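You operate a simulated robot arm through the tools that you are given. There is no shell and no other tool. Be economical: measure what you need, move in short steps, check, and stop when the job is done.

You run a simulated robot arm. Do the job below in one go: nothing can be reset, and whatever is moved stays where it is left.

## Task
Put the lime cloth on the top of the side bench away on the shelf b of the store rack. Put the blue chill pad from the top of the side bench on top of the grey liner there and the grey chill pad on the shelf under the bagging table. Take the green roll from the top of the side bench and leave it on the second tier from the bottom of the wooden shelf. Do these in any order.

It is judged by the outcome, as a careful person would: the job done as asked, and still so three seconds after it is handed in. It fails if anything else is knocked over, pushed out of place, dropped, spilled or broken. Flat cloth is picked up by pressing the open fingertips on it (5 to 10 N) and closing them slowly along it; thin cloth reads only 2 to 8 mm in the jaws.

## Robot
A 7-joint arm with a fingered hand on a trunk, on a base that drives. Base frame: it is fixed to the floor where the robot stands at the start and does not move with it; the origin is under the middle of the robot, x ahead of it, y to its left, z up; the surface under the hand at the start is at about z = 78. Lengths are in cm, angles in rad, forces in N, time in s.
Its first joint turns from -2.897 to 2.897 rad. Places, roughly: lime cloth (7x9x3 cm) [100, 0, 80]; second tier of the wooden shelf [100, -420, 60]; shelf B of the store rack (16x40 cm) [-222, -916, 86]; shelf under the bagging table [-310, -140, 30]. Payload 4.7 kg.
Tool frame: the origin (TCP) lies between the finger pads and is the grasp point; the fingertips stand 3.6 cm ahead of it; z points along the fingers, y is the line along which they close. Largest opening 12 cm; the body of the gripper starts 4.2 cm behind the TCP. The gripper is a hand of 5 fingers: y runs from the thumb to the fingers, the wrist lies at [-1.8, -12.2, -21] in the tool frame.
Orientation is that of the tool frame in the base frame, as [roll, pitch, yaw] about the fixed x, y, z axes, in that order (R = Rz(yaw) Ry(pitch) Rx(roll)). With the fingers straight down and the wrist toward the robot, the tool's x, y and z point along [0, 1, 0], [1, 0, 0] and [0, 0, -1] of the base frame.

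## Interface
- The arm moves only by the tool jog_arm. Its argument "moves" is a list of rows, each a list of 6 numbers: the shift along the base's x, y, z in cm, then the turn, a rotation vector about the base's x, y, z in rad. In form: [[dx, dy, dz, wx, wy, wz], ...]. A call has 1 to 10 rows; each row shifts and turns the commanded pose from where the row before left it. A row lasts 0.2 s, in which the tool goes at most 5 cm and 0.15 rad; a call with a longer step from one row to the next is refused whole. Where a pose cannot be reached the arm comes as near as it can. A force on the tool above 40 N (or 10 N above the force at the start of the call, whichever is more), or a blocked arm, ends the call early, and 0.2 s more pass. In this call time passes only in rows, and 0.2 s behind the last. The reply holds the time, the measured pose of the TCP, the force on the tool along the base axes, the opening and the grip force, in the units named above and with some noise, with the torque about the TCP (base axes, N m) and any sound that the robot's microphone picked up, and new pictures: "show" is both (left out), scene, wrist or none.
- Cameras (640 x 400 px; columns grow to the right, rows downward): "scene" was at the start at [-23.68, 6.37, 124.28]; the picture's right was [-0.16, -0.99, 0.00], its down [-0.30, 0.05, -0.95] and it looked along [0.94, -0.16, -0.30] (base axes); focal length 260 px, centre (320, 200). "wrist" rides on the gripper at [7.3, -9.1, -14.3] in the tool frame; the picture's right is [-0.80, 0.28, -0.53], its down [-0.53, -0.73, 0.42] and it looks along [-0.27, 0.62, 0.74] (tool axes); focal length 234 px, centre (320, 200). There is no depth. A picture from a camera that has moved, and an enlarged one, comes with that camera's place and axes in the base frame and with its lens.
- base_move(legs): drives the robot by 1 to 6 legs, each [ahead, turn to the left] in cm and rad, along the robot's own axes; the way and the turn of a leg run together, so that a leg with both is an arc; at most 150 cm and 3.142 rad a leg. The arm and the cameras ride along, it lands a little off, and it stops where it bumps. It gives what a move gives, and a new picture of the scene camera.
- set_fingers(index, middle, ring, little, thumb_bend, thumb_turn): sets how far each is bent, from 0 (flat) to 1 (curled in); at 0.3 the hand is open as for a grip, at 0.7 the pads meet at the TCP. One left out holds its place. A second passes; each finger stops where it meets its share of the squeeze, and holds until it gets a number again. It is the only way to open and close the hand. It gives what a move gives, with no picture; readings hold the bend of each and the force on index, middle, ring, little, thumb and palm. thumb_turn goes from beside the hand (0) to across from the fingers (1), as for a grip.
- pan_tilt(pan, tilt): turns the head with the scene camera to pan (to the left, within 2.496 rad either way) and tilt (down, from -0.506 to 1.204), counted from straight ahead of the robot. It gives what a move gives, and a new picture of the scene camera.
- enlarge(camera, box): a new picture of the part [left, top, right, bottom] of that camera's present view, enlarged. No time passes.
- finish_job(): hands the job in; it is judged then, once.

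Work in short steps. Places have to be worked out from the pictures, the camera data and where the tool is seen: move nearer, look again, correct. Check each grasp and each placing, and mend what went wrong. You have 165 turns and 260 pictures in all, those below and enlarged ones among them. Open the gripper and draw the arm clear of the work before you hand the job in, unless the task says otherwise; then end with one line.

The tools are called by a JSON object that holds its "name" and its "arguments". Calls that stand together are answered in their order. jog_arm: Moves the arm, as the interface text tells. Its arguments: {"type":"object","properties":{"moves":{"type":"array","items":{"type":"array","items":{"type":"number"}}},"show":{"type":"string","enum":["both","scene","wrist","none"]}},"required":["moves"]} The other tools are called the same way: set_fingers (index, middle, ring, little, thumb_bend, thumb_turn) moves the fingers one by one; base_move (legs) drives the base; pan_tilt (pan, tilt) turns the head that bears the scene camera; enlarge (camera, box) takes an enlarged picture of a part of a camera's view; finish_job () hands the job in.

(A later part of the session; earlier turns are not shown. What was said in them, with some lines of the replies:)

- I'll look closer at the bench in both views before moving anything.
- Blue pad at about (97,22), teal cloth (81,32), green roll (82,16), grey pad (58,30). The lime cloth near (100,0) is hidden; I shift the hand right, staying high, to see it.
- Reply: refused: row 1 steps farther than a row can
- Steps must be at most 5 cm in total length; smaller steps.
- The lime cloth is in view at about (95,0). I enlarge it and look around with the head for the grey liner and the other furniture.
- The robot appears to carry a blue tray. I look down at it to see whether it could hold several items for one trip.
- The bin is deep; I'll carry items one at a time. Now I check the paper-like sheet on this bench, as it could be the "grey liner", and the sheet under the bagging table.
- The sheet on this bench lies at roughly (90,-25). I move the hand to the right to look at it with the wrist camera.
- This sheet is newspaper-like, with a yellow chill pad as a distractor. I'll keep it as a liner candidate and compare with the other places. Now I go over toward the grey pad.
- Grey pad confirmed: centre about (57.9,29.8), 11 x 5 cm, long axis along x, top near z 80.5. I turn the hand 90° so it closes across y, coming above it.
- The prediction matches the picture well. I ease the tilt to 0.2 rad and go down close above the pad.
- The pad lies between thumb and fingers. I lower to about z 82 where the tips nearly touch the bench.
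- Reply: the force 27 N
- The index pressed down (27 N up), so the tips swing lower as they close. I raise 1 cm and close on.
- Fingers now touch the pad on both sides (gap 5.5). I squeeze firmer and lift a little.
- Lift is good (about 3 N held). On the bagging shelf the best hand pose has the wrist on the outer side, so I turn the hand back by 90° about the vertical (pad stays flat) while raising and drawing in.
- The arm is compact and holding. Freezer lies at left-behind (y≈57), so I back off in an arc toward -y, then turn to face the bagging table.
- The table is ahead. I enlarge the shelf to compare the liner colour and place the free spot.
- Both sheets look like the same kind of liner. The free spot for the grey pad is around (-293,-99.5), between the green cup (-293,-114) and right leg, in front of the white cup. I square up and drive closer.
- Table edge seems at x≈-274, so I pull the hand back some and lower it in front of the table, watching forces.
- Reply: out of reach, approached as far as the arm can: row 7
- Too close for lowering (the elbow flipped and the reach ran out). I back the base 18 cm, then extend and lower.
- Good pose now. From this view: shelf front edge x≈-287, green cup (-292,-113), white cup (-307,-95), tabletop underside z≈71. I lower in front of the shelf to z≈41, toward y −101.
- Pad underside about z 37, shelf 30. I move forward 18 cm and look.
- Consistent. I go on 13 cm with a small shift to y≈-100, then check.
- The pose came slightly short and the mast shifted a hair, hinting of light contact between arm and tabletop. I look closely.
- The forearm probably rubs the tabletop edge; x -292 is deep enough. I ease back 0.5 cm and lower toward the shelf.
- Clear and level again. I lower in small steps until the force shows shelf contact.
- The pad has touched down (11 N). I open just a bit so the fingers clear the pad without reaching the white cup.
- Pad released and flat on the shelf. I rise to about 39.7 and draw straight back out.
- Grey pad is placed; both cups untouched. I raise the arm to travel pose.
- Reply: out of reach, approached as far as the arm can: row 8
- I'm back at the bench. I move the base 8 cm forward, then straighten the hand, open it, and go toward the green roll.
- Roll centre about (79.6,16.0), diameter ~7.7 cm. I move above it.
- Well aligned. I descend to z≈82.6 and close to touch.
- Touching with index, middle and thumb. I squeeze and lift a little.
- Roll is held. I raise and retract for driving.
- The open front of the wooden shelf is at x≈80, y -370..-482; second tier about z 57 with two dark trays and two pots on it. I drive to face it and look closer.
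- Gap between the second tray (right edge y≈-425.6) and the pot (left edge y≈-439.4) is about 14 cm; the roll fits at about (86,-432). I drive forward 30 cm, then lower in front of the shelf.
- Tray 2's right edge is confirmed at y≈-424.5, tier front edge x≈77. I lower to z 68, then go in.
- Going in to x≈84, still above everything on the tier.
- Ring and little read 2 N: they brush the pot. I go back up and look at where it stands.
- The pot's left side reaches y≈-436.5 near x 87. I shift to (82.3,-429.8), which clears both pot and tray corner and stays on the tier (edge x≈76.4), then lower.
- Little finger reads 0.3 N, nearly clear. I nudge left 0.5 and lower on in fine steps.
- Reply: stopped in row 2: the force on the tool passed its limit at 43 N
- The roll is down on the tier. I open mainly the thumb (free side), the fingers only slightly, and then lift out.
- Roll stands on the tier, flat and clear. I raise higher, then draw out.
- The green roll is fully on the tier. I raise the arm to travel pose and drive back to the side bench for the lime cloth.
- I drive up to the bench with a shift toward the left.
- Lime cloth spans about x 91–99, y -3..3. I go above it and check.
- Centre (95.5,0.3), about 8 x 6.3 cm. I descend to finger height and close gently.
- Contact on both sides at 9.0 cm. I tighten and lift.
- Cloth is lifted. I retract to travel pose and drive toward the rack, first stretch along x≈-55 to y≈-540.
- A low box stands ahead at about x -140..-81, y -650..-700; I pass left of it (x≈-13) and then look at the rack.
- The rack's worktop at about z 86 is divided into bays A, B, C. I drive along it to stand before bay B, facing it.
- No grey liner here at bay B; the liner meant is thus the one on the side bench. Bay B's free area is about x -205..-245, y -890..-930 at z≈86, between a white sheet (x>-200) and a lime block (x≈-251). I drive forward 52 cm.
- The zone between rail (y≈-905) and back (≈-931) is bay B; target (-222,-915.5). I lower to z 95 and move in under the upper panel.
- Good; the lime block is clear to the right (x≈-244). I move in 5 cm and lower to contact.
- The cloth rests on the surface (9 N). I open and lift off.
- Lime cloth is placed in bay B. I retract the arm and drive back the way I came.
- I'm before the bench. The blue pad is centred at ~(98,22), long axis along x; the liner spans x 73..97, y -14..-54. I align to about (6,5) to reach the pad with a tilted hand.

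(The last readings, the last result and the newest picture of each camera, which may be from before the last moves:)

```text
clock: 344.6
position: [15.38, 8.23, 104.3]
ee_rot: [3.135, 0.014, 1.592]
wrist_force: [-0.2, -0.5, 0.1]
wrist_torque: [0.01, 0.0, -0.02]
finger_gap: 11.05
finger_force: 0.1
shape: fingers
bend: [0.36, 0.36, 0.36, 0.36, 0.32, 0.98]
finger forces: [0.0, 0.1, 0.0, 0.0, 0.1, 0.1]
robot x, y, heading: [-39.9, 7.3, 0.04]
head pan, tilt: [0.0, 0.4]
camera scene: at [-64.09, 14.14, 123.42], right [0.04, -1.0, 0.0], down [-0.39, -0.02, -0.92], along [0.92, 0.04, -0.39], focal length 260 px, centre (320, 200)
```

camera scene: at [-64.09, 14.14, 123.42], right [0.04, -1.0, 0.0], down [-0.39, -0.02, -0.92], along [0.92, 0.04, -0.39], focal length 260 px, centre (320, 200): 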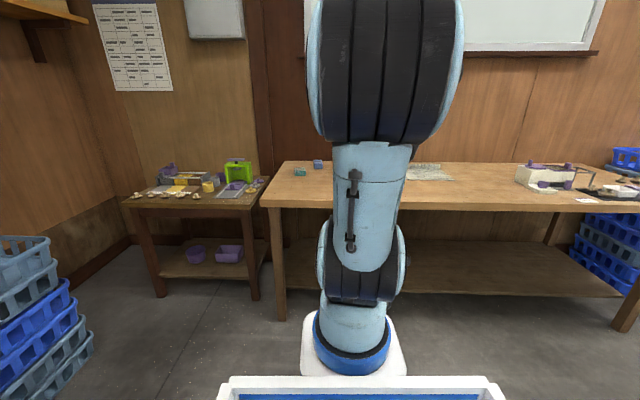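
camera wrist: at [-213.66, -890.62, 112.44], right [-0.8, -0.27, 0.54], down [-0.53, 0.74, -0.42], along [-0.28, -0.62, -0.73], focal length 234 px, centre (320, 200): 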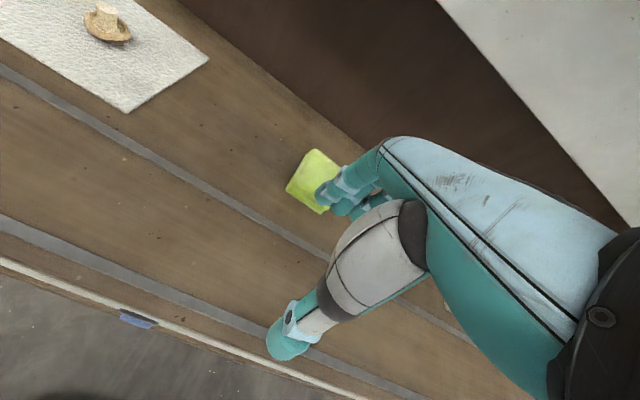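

{"name": "base_move", "arguments": {"legs": [[45, -0.04]]}}

{"name": "jog_arm", "arguments": {"moves": [[1.5, 0.5, 0, 0, 0, 0.15], [1.5, 0.5, 0, 0, 0, 0.15], [1.5, 0.5, 0, 0, 0, 0.15], [1.5, 0.5, 0, 0, 0, 0.15], [1.5, 0.5, 0, 0, 0, 0.15], [1.5, 0.5, 0, 0, 0, 0.15], [1.5, 0.5, 0, 0, 0, 0.15], [1.5, 0.5, 0, 0, 0, 0.15], [1.5, 0.5, 0, 0, 0, 0.15], [1.5, 0.5, 0, 0, 0, 0.15]], "show": "none"}}

{"name": "jog_arm", "arguments": {"moves": [[1, 0.5, 0, 0, 0, 0.07], [2, 0.5, 0, 0, -0.1, 0], [2, 0.5, 0, 0, -0.1, 0], [2, 0.5, 0, 0, -0.1, 0], [2, 0.5, 0, 0, -0.1, 0]]}}

```text
clock: 347.2
position: [58.72, 7.37, 104.36]
ee_rot: [3.134, 0.013, 1.557]
wrist_force: [-0.3, 0.6, 0.2]
wrist_torque: [-0.01, 0.01, -0.01]
finger_gap: 11.07
finger_force: 0.0
shape: fingers
bend: [0.36, 0.36, 0.36, 0.36, 0.32, 0.98]
finger forces: [0.0, 0.0, 0.0, 0.0, 0.0, 0.0]
robot x, y, heading: [3.17, 7.97, 0.004]
head pan, tilt: [0.0, 0.4]
camera scene: at [-20.4, 15.91, 123.42], right [0.01, -1.0, 0.0], down [-0.39, 0.0, -0.92], along [0.92, 0.01, -0.39], focal length 260 px, centre (320, 200)
```

scene: 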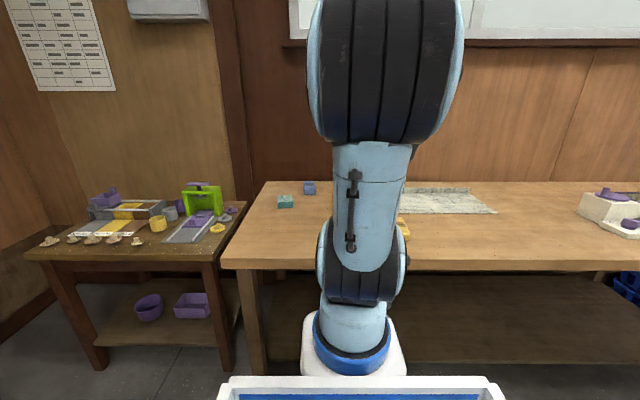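

```text
clock: 349.4
position: [73.75, 12.54, 104.34]
ee_rot: [3.134, 0.015, 3.061]
wrist_force: [-0.5, 0.1, 1.3]
wrist_torque: [0.03, -0.06, 0.0]
finger_gap: 11.07
finger_force: 0.0
shape: fingers
bend: [0.36, 0.36, 0.36, 0.36, 0.32, 0.98]
finger forces: [0.0, 0.1, 0.0, 0.0, 0.0, 0.0]
robot x, y, heading: [3.22, 8.47, 0.005]
head pan, tilt: [0.0, 0.4]
```

```text
clock: 350.6
position: [82.81, 14.92, 104.32]
ee_rot: [3.13, 0.414, 3.126]
wrist_force: [0.2, 0.7, 0.2]
wrist_torque: [0.02, -0.01, -0.01]
finger_gap: 11.07
finger_force: 0.0
shape: fingers
bend: [0.36, 0.36, 0.36, 0.36, 0.32, 0.98]
finger forces: [0.0, 0.1, 0.0, 0.0, 0.0, 0.1]
robot x, y, heading: [3.42, 8.02, 0.006]
head pan, tilt: [0.0, 0.4]
camera scene: at [-20.39, 15.91, 123.42], right [0.01, -1.0, 0.0], down [-0.39, 0.0, -0.92], along [0.92, 0.01, -0.39], focal length 260 px, centre (320, 200)
camera wrist: at [70.4, 5.76, 114.5], right [0.53, 0.27, 0.81], down [0.65, -0.74, -0.18], along [0.55, 0.62, -0.56], focal length 234 px, centre (320, 200)
```

scene: 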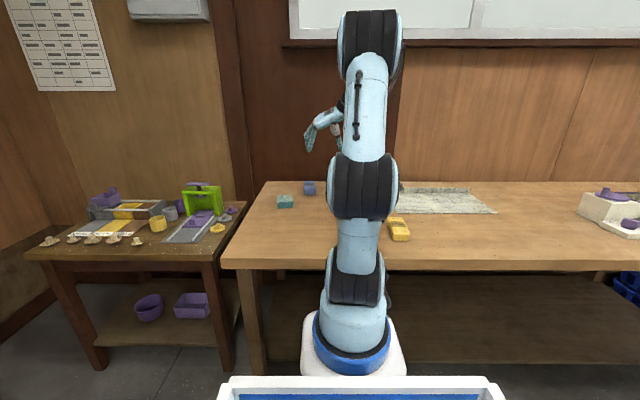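
wrist: 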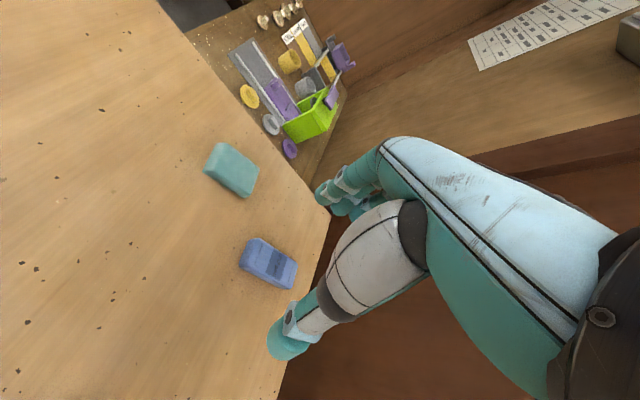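

Blue pad centre ≈(97.3,21.5). I move over it, lowering to z≈92.

{"name": "jog_arm", "arguments": {"moves": [[3.5, 1.6, -2.5, 0, 0, 0], [3.5, 1.6, -2.5, 0, 0, 0], [3.5, 1.6, -2.5, 0, 0, 0], [3.5, 1.7, -2.5, 0, 0, 0], [0, 0, -2, 0, 0, 0]], "show": "wrist"}}

```text
clock: 351.9
position: [96.66, 21.42, 92.19]
ee_rot: [3.131, 0.414, 3.127]
wrist_force: [-0.2, -0.1, 0.3]
wrist_torque: [0.0, -0.02, 0.0]
finger_gap: 11.05
finger_force: 0.0
shape: fingers
bend: [0.36, 0.36, 0.36, 0.36, 0.32, 0.98]
finger forces: [0.0, 0.0, 0.0, 0.0, 0.0, 0.0]
robot x, y, heading: [3.34, 8.18, 0.003]
head pan, tilt: [0.0, 0.4]
camera wrist: at [84.22, 12.23, 102.34], right [0.53, 0.27, 0.81], down [0.65, -0.74, -0.18], along [0.55, 0.62, -0.56], focal length 234 px, centre (320, 200)
```

wrist: 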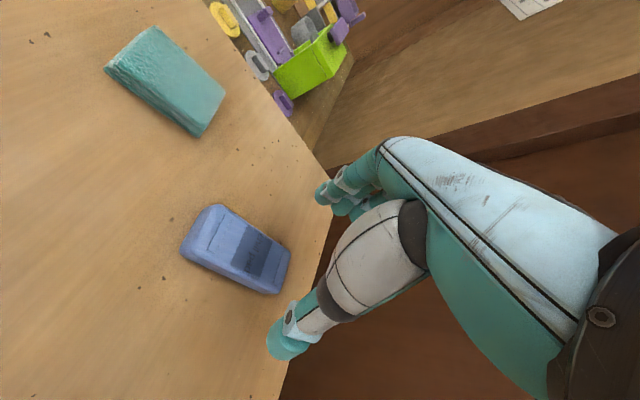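

Reachable. I reduce the tilt to ~0.26, yaw slightly to match the pad, and lower to z≈83.

{"name": "jog_arm", "arguments": {"moves": [[0, 0, -2.5, 0, 0.075, 0.05], [0, 0, -2.5, 0, 0.075, 0.05], [0.1, 0, -2.2, 0, 0, 0], [0.1, 0, -2, 0, 0, 0]], "show": "wrist"}}

```text
clock: 352.9
position: [96.89, 21.44, 83.03]
ee_rot: [3.123, 0.263, -3.056]
wrist_force: [0.1, 1.5, 0.6]
wrist_torque: [-0.01, 0.01, 0.01]
finger_gap: 11.06
finger_force: 0.1
shape: fingers
bend: [0.36, 0.36, 0.36, 0.36, 0.32, 0.98]
finger forces: [0.1, 0.0, 0.0, 0.1, 0.0, 0.1]
robot x, y, heading: [3.09, 8.26, 0.008]
head pan, tilt: [0.0, 0.4]
camera wrist: at [87.08, 11.08, 94.93], right [0.61, 0.32, 0.72], down [0.69, -0.67, -0.28], along [0.39, 0.67, -0.63], focal length 234 px, centre (320, 200)
```

wrist: 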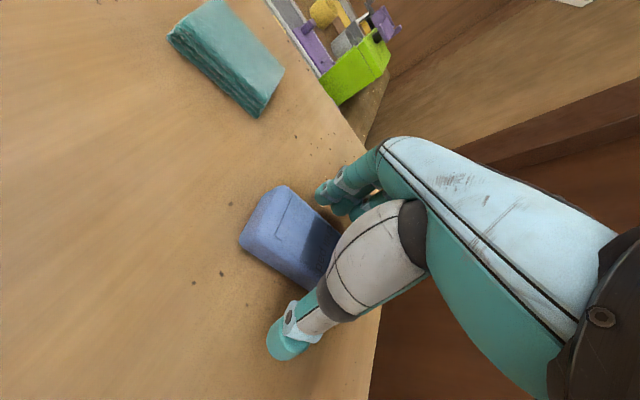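

Pad lies between thumb and fingers. I close slowly.

{"name": "set_fingers", "arguments": {"index": 0.52, "middle": 0.52, "ring": 0.52, "little": 0.52, "thumb_bend": 0.52}}

{"name": "set_fingers", "arguments": {"index": 0.6, "middle": 0.6, "ring": 0.6, "little": 0.6, "thumb_bend": 0.6}}

```text
clock: 353.9
position: [96.92, 21.29, 83.07]
ee_rot: [3.123, 0.263, -3.06]
wrist_force: [-0.7, -0.7, -0.1]
wrist_torque: [0.03, 0.0, 0.0]
finger_gap: 5.8
finger_force: 0.3
shape: fingers
bend: [0.52, 0.52, 0.52, 0.52, 0.52, 0.98]
finger forces: [0.0, 0.1, 0.0, 0.1, 0.2, 0.1]
robot x, y, heading: [3.24, 8.35, 0.009]
head pan, tilt: [0.0, 0.4]
```

```text
clock: 354.9
position: [96.87, 21.47, 83.11]
ee_rot: [3.123, 0.265, -3.06]
wrist_force: [0.7, 1.1, 2.0]
wrist_torque: [-0.12, -0.02, 0.02]
finger_gap: 5.44
finger_force: 10.5
shape: fingers
bend: [0.55, 0.57, 0.57, 0.6, 0.52, 0.96]
finger forces: [4.2, 3.8, 2.7, 0.1, 10.0, 0.0]
robot x, y, heading: [3.04, 8.03, 0.007]
head pan, tilt: [0.0, 0.4]
```

Gripped at 5.4 cm; I squeeze a bit more and lift.

{"name": "set_fingers", "arguments": {"index": 0.66, "middle": 0.66, "ring": 0.66, "thumb_bend": 0.66}}

{"name": "jog_arm", "arguments": {"moves": [[0, 0, 1, 0, 0, 0], [-0.5, 0, 2, 0, 0, 0], [-1, 0, 3, 0, 0, 0], [-2, 0, 4, 0, 0, 0]], "show": "wrist"}}

```text
clock: 355.9
position: [96.92, 21.32, 83.1]
ee_rot: [3.126, 0.263, -3.059]
wrist_force: [1.5, 0.3, 4.1]
wrist_torque: [-0.11, -0.04, 0.07]
finger_gap: 5.37
finger_force: 18.4
shape: fingers
bend: [0.58, 0.6, 0.61, 0.6, 0.52, 0.96]
finger forces: [7.6, 6.8, 5.0, 0.1, 18.2, 0.0]
robot x, y, heading: [3.31, 8.16, 0.006]
head pan, tilt: [0.0, 0.4]
```

```text
clock: 356.9
position: [93.72, 21.07, 93.21]
ee_rot: [3.123, 0.26, -3.058]
wrist_force: [-0.6, -0.5, -2.9]
wrist_torque: [0.05, 0.03, 0.01]
finger_gap: 5.42
finger_force: 17.4
shape: fingers
bend: [0.58, 0.61, 0.62, 0.6, 0.52, 0.95]
finger forces: [7.9, 6.1, 3.7, 0.0, 17.8, 0.1]
robot x, y, heading: [2.92, 8.0, 0.006]
head pan, tilt: [0.0, 0.4]
camera wrist: at [83.88, 10.83, 104.93], right [0.62, 0.32, 0.72], down [0.68, -0.67, -0.29], along [0.39, 0.67, -0.63], focal length 234 px, centre (320, 200)
```

wrist: 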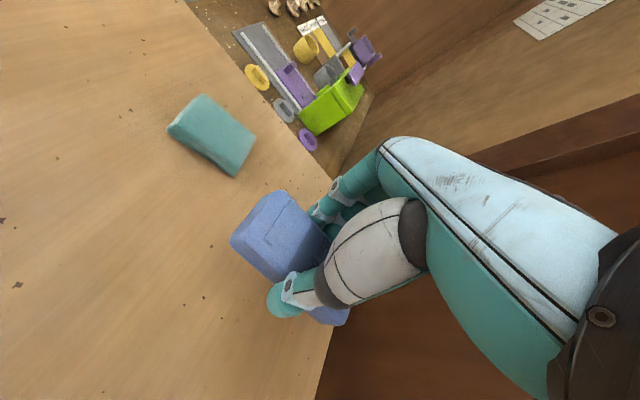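

Blue pad held (≈3 N). Now I turn the hand back 90° and carry it toward the liner, raised.

{"name": "jog_arm", "arguments": {"moves": [[-2, -3.5, 1.5, 0, 0, -0.15], [-2, -3.5, 1.5, 0, 0, -0.15], [-2, -3.5, 1.5, 0, 0, -0.15], [-2, -3.5, 1.5, 0, 0, -0.15], [-2, -3.5, 1.5, 0, 0, -0.15], [-2, -3.5, 0, 0, 0, -0.15], [-2, -3.5, 0, 0, 0, -0.15], [-1, -4, 0, 0, 0, -0.15], [0, -4, 0, 0, 0, -0.15], [0, -4, 0, 0, 0, -0.15]], "show": "none"}}

{"name": "jog_arm", "arguments": {"moves": [[0, -4, 0, 0, 0, -0.1], [-1, -3, 0, 0, 0, 0]]}}

```text
clock: 359.1
position: [78.36, -15.19, 100.69]
ee_rot: [3.123, 0.263, 1.724]
wrist_force: [-0.3, -0.4, -1.6]
wrist_torque: [0.0, -0.01, 0.0]
finger_gap: 5.38
finger_force: 18.0
shape: fingers
bend: [0.58, 0.61, 0.62, 0.6, 0.52, 0.95]
finger forces: [8.0, 6.1, 3.7, 0.1, 17.8, 0.0]
robot x, y, heading: [3.6, 8.22, 0.006]
head pan, tilt: [0.0, 0.4]
```

```text
clock: 359.6
position: [77.29, -22.31, 100.6]
ee_rot: [3.125, 0.264, 1.625]
wrist_force: [0.4, -0.3, -1.9]
wrist_torque: [0.01, -0.03, 0.01]
finger_gap: 5.4
finger_force: 17.7
shape: fingers
bend: [0.58, 0.61, 0.62, 0.6, 0.52, 0.95]
finger forces: [8.0, 6.0, 3.7, 0.1, 17.7, 0.0]
robot x, y, heading: [3.02, 8.15, 0.007]
head pan, tilt: [0.0, 0.4]
camera scene: at [-20.39, 15.9, 123.42], right [0.01, -1.0, 0.0], down [-0.39, 0.0, -0.92], along [0.92, 0.01, -0.39], focal length 260 px, centre (320, 200)
camera wrist: at [67.35, -12.16, 112.47], right [0.3, -0.62, 0.72], down [-0.69, -0.67, -0.28], along [0.66, -0.41, -0.63], focal length 234 px, centre (320, 200)
```

scene: 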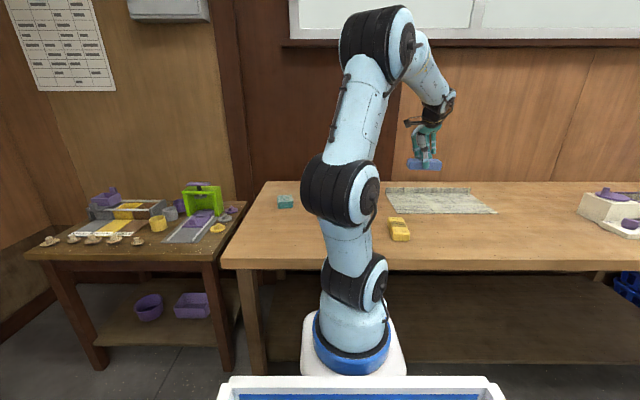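
wrist: 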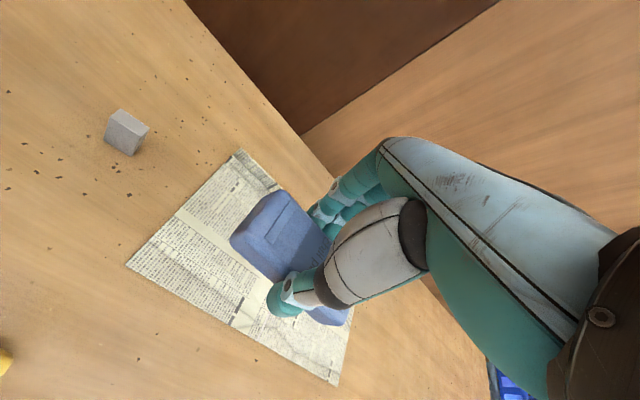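

The liner spans about x 74..99, y -12..-54. I go over (84,-31), to z 90.

{"name": "jog_arm", "arguments": {"moves": [[2.2, -2.9, -2, 0, 0, 0], [2.2, -2.9, -2, 0, 0, 0], [2.3, -2.9, -2, 0, 0, 0], [0, 0, -3, 0, 0, 0], [0, 0, -2, 0, 0, 0]]}}

```text
clock: 360.9
position: [84.09, -30.99, 89.31]
ee_rot: [3.123, 0.264, 1.625]
wrist_force: [0.5, 0.1, -1.2]
wrist_torque: [-0.02, -0.01, 0.01]
finger_gap: 5.39
finger_force: 17.3
shape: fingers
bend: [0.58, 0.61, 0.62, 0.6, 0.52, 0.95]
finger forces: [8.0, 5.9, 3.7, 0.1, 17.6, 0.0]
robot x, y, heading: [3.39, 8.05, 0.011]
head pan, tilt: [0.0, 0.4]
camera scene: at [-20.4, 15.9, 123.42], right [0.01, -1.0, 0.0], down [-0.39, 0.0, -0.92], along [0.92, 0.01, -0.39], focal length 260 px, centre (320, 200)
camera wrist: at [74.13, -20.76, 101.13], right [0.3, -0.62, 0.72], down [-0.69, -0.67, -0.28], along [0.66, -0.41, -0.63], focal length 234 px, centre (320, 200)
```

scene: 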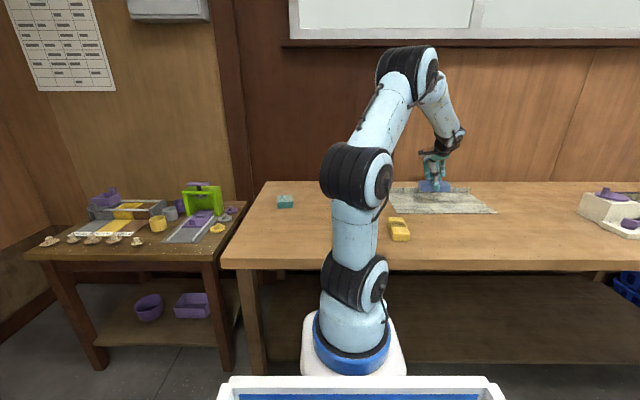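
wrist: 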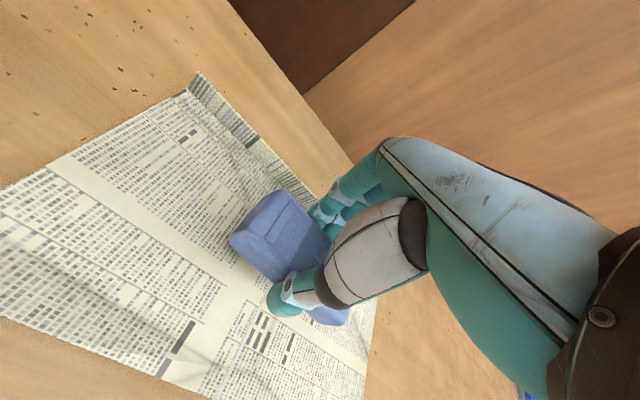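

Well over the liner's middle. I lower gently to contact.

{"name": "jog_arm", "arguments": {"moves": [[0, 0, -2, 0, 0, 0], [0, 0, -2, 0, 0, 0], [0, 0, -1.2, 0, 0, 0]], "show": "none"}}

{"name": "jog_arm", "arguments": {"moves": [[0, 0, -0.4, 0, 0, 0], [0, 0, -0.4, 0, 0, 0]], "show": "wrist"}}

```text
clock: 361.6
position: [83.99, -30.87, 84.3]
ee_rot: [3.122, 0.264, 1.625]
wrist_force: [0.9, 0.3, -1.5]
wrist_torque: [-0.01, -0.02, -0.01]
finger_gap: 5.4
finger_force: 17.6
shape: fingers
bend: [0.58, 0.61, 0.62, 0.6, 0.52, 0.95]
finger forces: [8.0, 5.9, 3.7, 0.1, 17.6, 0.0]
robot x, y, heading: [2.96, 7.8, 0.01]
head pan, tilt: [0.0, 0.4]
```

```text
clock: 362.2
position: [84.23, -30.85, 83.56]
ee_rot: [3.124, 0.266, 1.625]
wrist_force: [-0.7, -0.2, 3.4]
wrist_torque: [0.05, 0.19, -0.05]
finger_gap: 5.41
finger_force: 17.9
shape: fingers
bend: [0.58, 0.61, 0.62, 0.6, 0.52, 0.95]
finger forces: [7.8, 5.8, 3.9, 0.1, 17.9, 0.0]
robot x, y, heading: [3.39, 8.12, 0.012]
head pan, tilt: [0.0, 0.4]
camera wrist: at [74.23, -20.6, 95.36], right [0.3, -0.62, 0.72], down [-0.69, -0.67, -0.28], along [0.66, -0.41, -0.63], focal length 234 px, centre (320, 200)
```

wrist: 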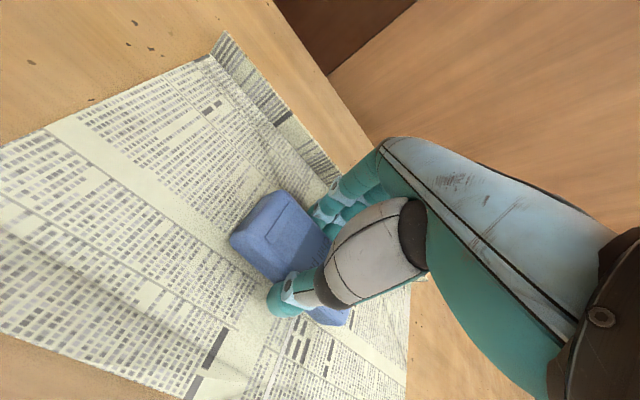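

Contact made (about 5 N). I lower 0.2 more and release.

{"name": "jog_arm", "arguments": {"moves": [[0, 0, -0.2, 0, 0, 0]], "show": "none"}}

{"name": "set_fingers", "arguments": {"index": 0.48, "middle": 0.48, "ring": 0.48, "little": 0.48, "thumb_bend": 0.45}}

{"name": "jog_arm", "arguments": {"moves": [[0, 0, 0.7, 0, 0, 0], [0, 0, 1.5, 0, 0, 0], [0, 0, 3, 0, 0, 0], [0, 0, 4, 0, 0, 0], [-2, 0, 4, 0, 0, 0], [-4, 0, 2, 0, 0, 0], [-4, 0, 2, 0, 0, 0]]}}

```text
clock: 362.6
position: [84.17, -30.64, 83.48]
ee_rot: [3.122, 0.265, 1.625]
wrist_force: [0.8, -0.3, 9.4]
wrist_torque: [0.02, 0.4, -0.04]
finger_gap: 5.35
finger_force: 17.7
shape: fingers
bend: [0.58, 0.61, 0.62, 0.6, 0.53, 0.95]
finger forces: [7.7, 6.1, 4.5, 0.1, 18.2, 0.0]
robot x, y, heading: [3.36, 7.63, 0.008]
head pan, tilt: [0.0, 0.4]
```

```text
clock: 363.6
position: [84.06, -30.75, 83.46]
ee_rot: [3.124, 0.263, 1.626]
wrist_force: [0.2, 0.3, -0.3]
wrist_torque: [-0.01, 0.03, -0.01]
finger_gap: 7.29
finger_force: 0.0
shape: fingers
bend: [0.48, 0.48, 0.48, 0.48, 0.45, 0.97]
finger forces: [0.1, 0.0, 0.0, 0.1, 0.0, 0.0]
robot x, y, heading: [3.74, 8.13, 0.006]
head pan, tilt: [0.0, 0.4]
```

```text
clock: 365.2
position: [73.95, -30.65, 100.66]
ee_rot: [3.126, 0.26, 1.626]
wrist_force: [-0.1, -1.4, -1.4]
wrist_torque: [-0.03, 0.02, 0.0]
finger_gap: 7.32
finger_force: 0.1
shape: fingers
bend: [0.48, 0.48, 0.48, 0.48, 0.45, 0.97]
finger forces: [0.0, 0.1, 0.0, 0.0, 0.0, 0.1]
robot x, y, heading: [3.25, 8.26, 0.007]
head pan, tilt: [0.0, 0.4]
camera scene: at [-20.36, 15.88, 123.42], right [0.01, -1.0, 0.0], down [-0.39, 0.0, -0.92], along [0.92, 0.01, -0.39], focal length 260 px, centre (320, 200)
camera wrist: at [64.04, -20.44, 112.35], right [0.31, -0.62, 0.72], down [-0.69, -0.67, -0.28], along [0.66, -0.41, -0.63], focal length 234 px, centre (320, 200)
```

scene: 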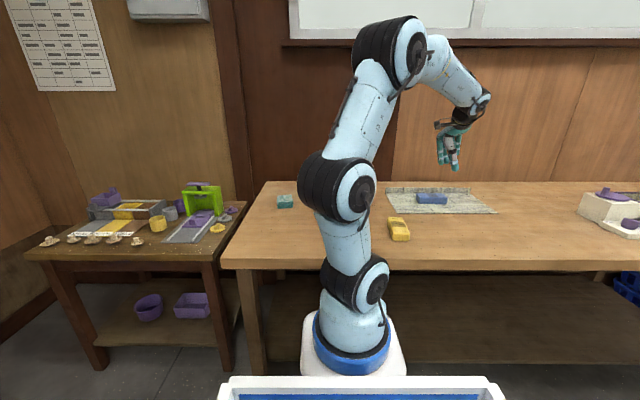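
wrist: 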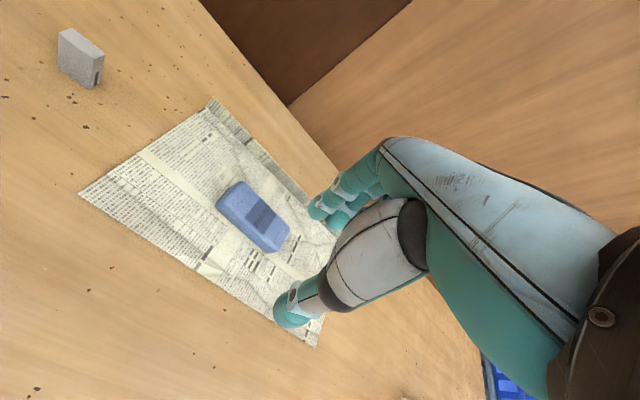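

The blue pad lies flat on the liner. I draw the arm clear and open the hand.

{"name": "jog_arm", "arguments": {"moves": [[-4, 2, 1, 0, 0, 0], [-4, 2, 1, 0, 0, 0], [-4, 2, 1, 0, 0, 0], [-4, 2, 1, 0, 0, 0]], "show": "none"}}

{"name": "set_fingers", "arguments": {"index": 0.3, "middle": 0.3, "ring": 0.3, "little": 0.3, "thumb_bend": 0.3}}

{"name": "base_move", "arguments": {"legs": [[-25, 0]]}}

```text
clock: 366.2
position: [57.73, -22.81, 104.62]
ee_rot: [3.125, 0.261, 1.626]
wrist_force: [0.0, -0.2, -0.5]
wrist_torque: [-0.01, -0.01, 0.0]
finger_gap: 7.35
finger_force: 0.1
shape: fingers
bend: [0.48, 0.48, 0.48, 0.48, 0.45, 0.98]
finger forces: [0.0, 0.1, 0.1, 0.1, 0.1, 0.0]
robot x, y, heading: [3.61, 8.07, 0.008]
head pan, tilt: [0.0, 0.4]
```

```text
clock: 367.2
position: [57.91, -22.68, 104.69]
ee_rot: [3.123, 0.263, 1.624]
wrist_force: [0.2, 0.3, 0.4]
wrist_torque: [0.02, 0.01, -0.02]
finger_gap: 12.18
finger_force: 0.0
shape: fingers
bend: [0.3, 0.3, 0.3, 0.3, 0.3, 0.98]
finger forces: [0.0, 0.1, 0.0, 0.0, 0.0, 0.0]
robot x, y, heading: [3.31, 8.16, 0.008]
head pan, tilt: [0.0, 0.4]
```

```text
clock: 369.1
position: [32.24, -22.68, 104.83]
ee_rot: [3.124, 0.264, 1.632]
wrist_force: [0.0, 0.7, 0.2]
wrist_torque: [-0.01, 0.0, 0.01]
finger_gap: 12.2
finger_force: 0.1
shape: fingers
bend: [0.3, 0.3, 0.3, 0.3, 0.3, 0.98]
finger forces: [0.0, 0.0, 0.0, 0.1, 0.0, 0.0]
robot x, y, heading: [-22.61, 8.06, 0.015]
head pan, tilt: [0.0, 0.4]
camera scene: at [-46.2, 15.52, 123.42], right [0.01, -1.0, 0.0], down [-0.39, 0.0, -0.92], along [0.92, 0.01, -0.39], focal length 260 px, centre (320, 200)
```

scene: 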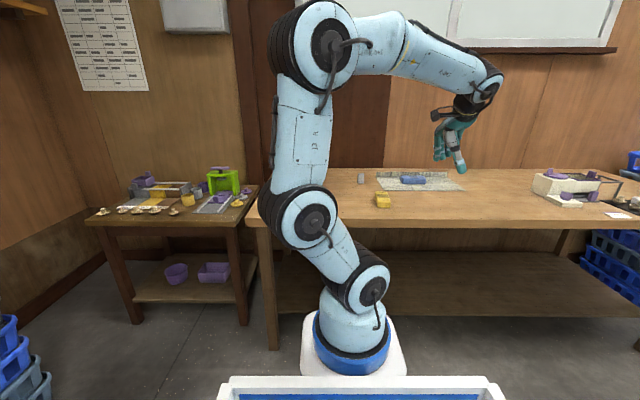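

All four items are placed and the arm is clear with the hand open; I hand the job in.

{"name": "finish_job", "arguments": {}}

```text
The job is handed in.
```

All four items are placed: the lime cloth on shelf B of the store rack, the blue chill pad on the liner on the side bench, the grey chill pad on the shelf under the bagging table, and the green roll on the second tier from the bottom of the wooden shelf. I took "the grey liner there" to mean the printed sheet on the side bench, since shelf B had no liner. While setting the roll down, two fingers touched a pot on that tier at about 2 N, and nothing looked moved in the pictures afterwards.
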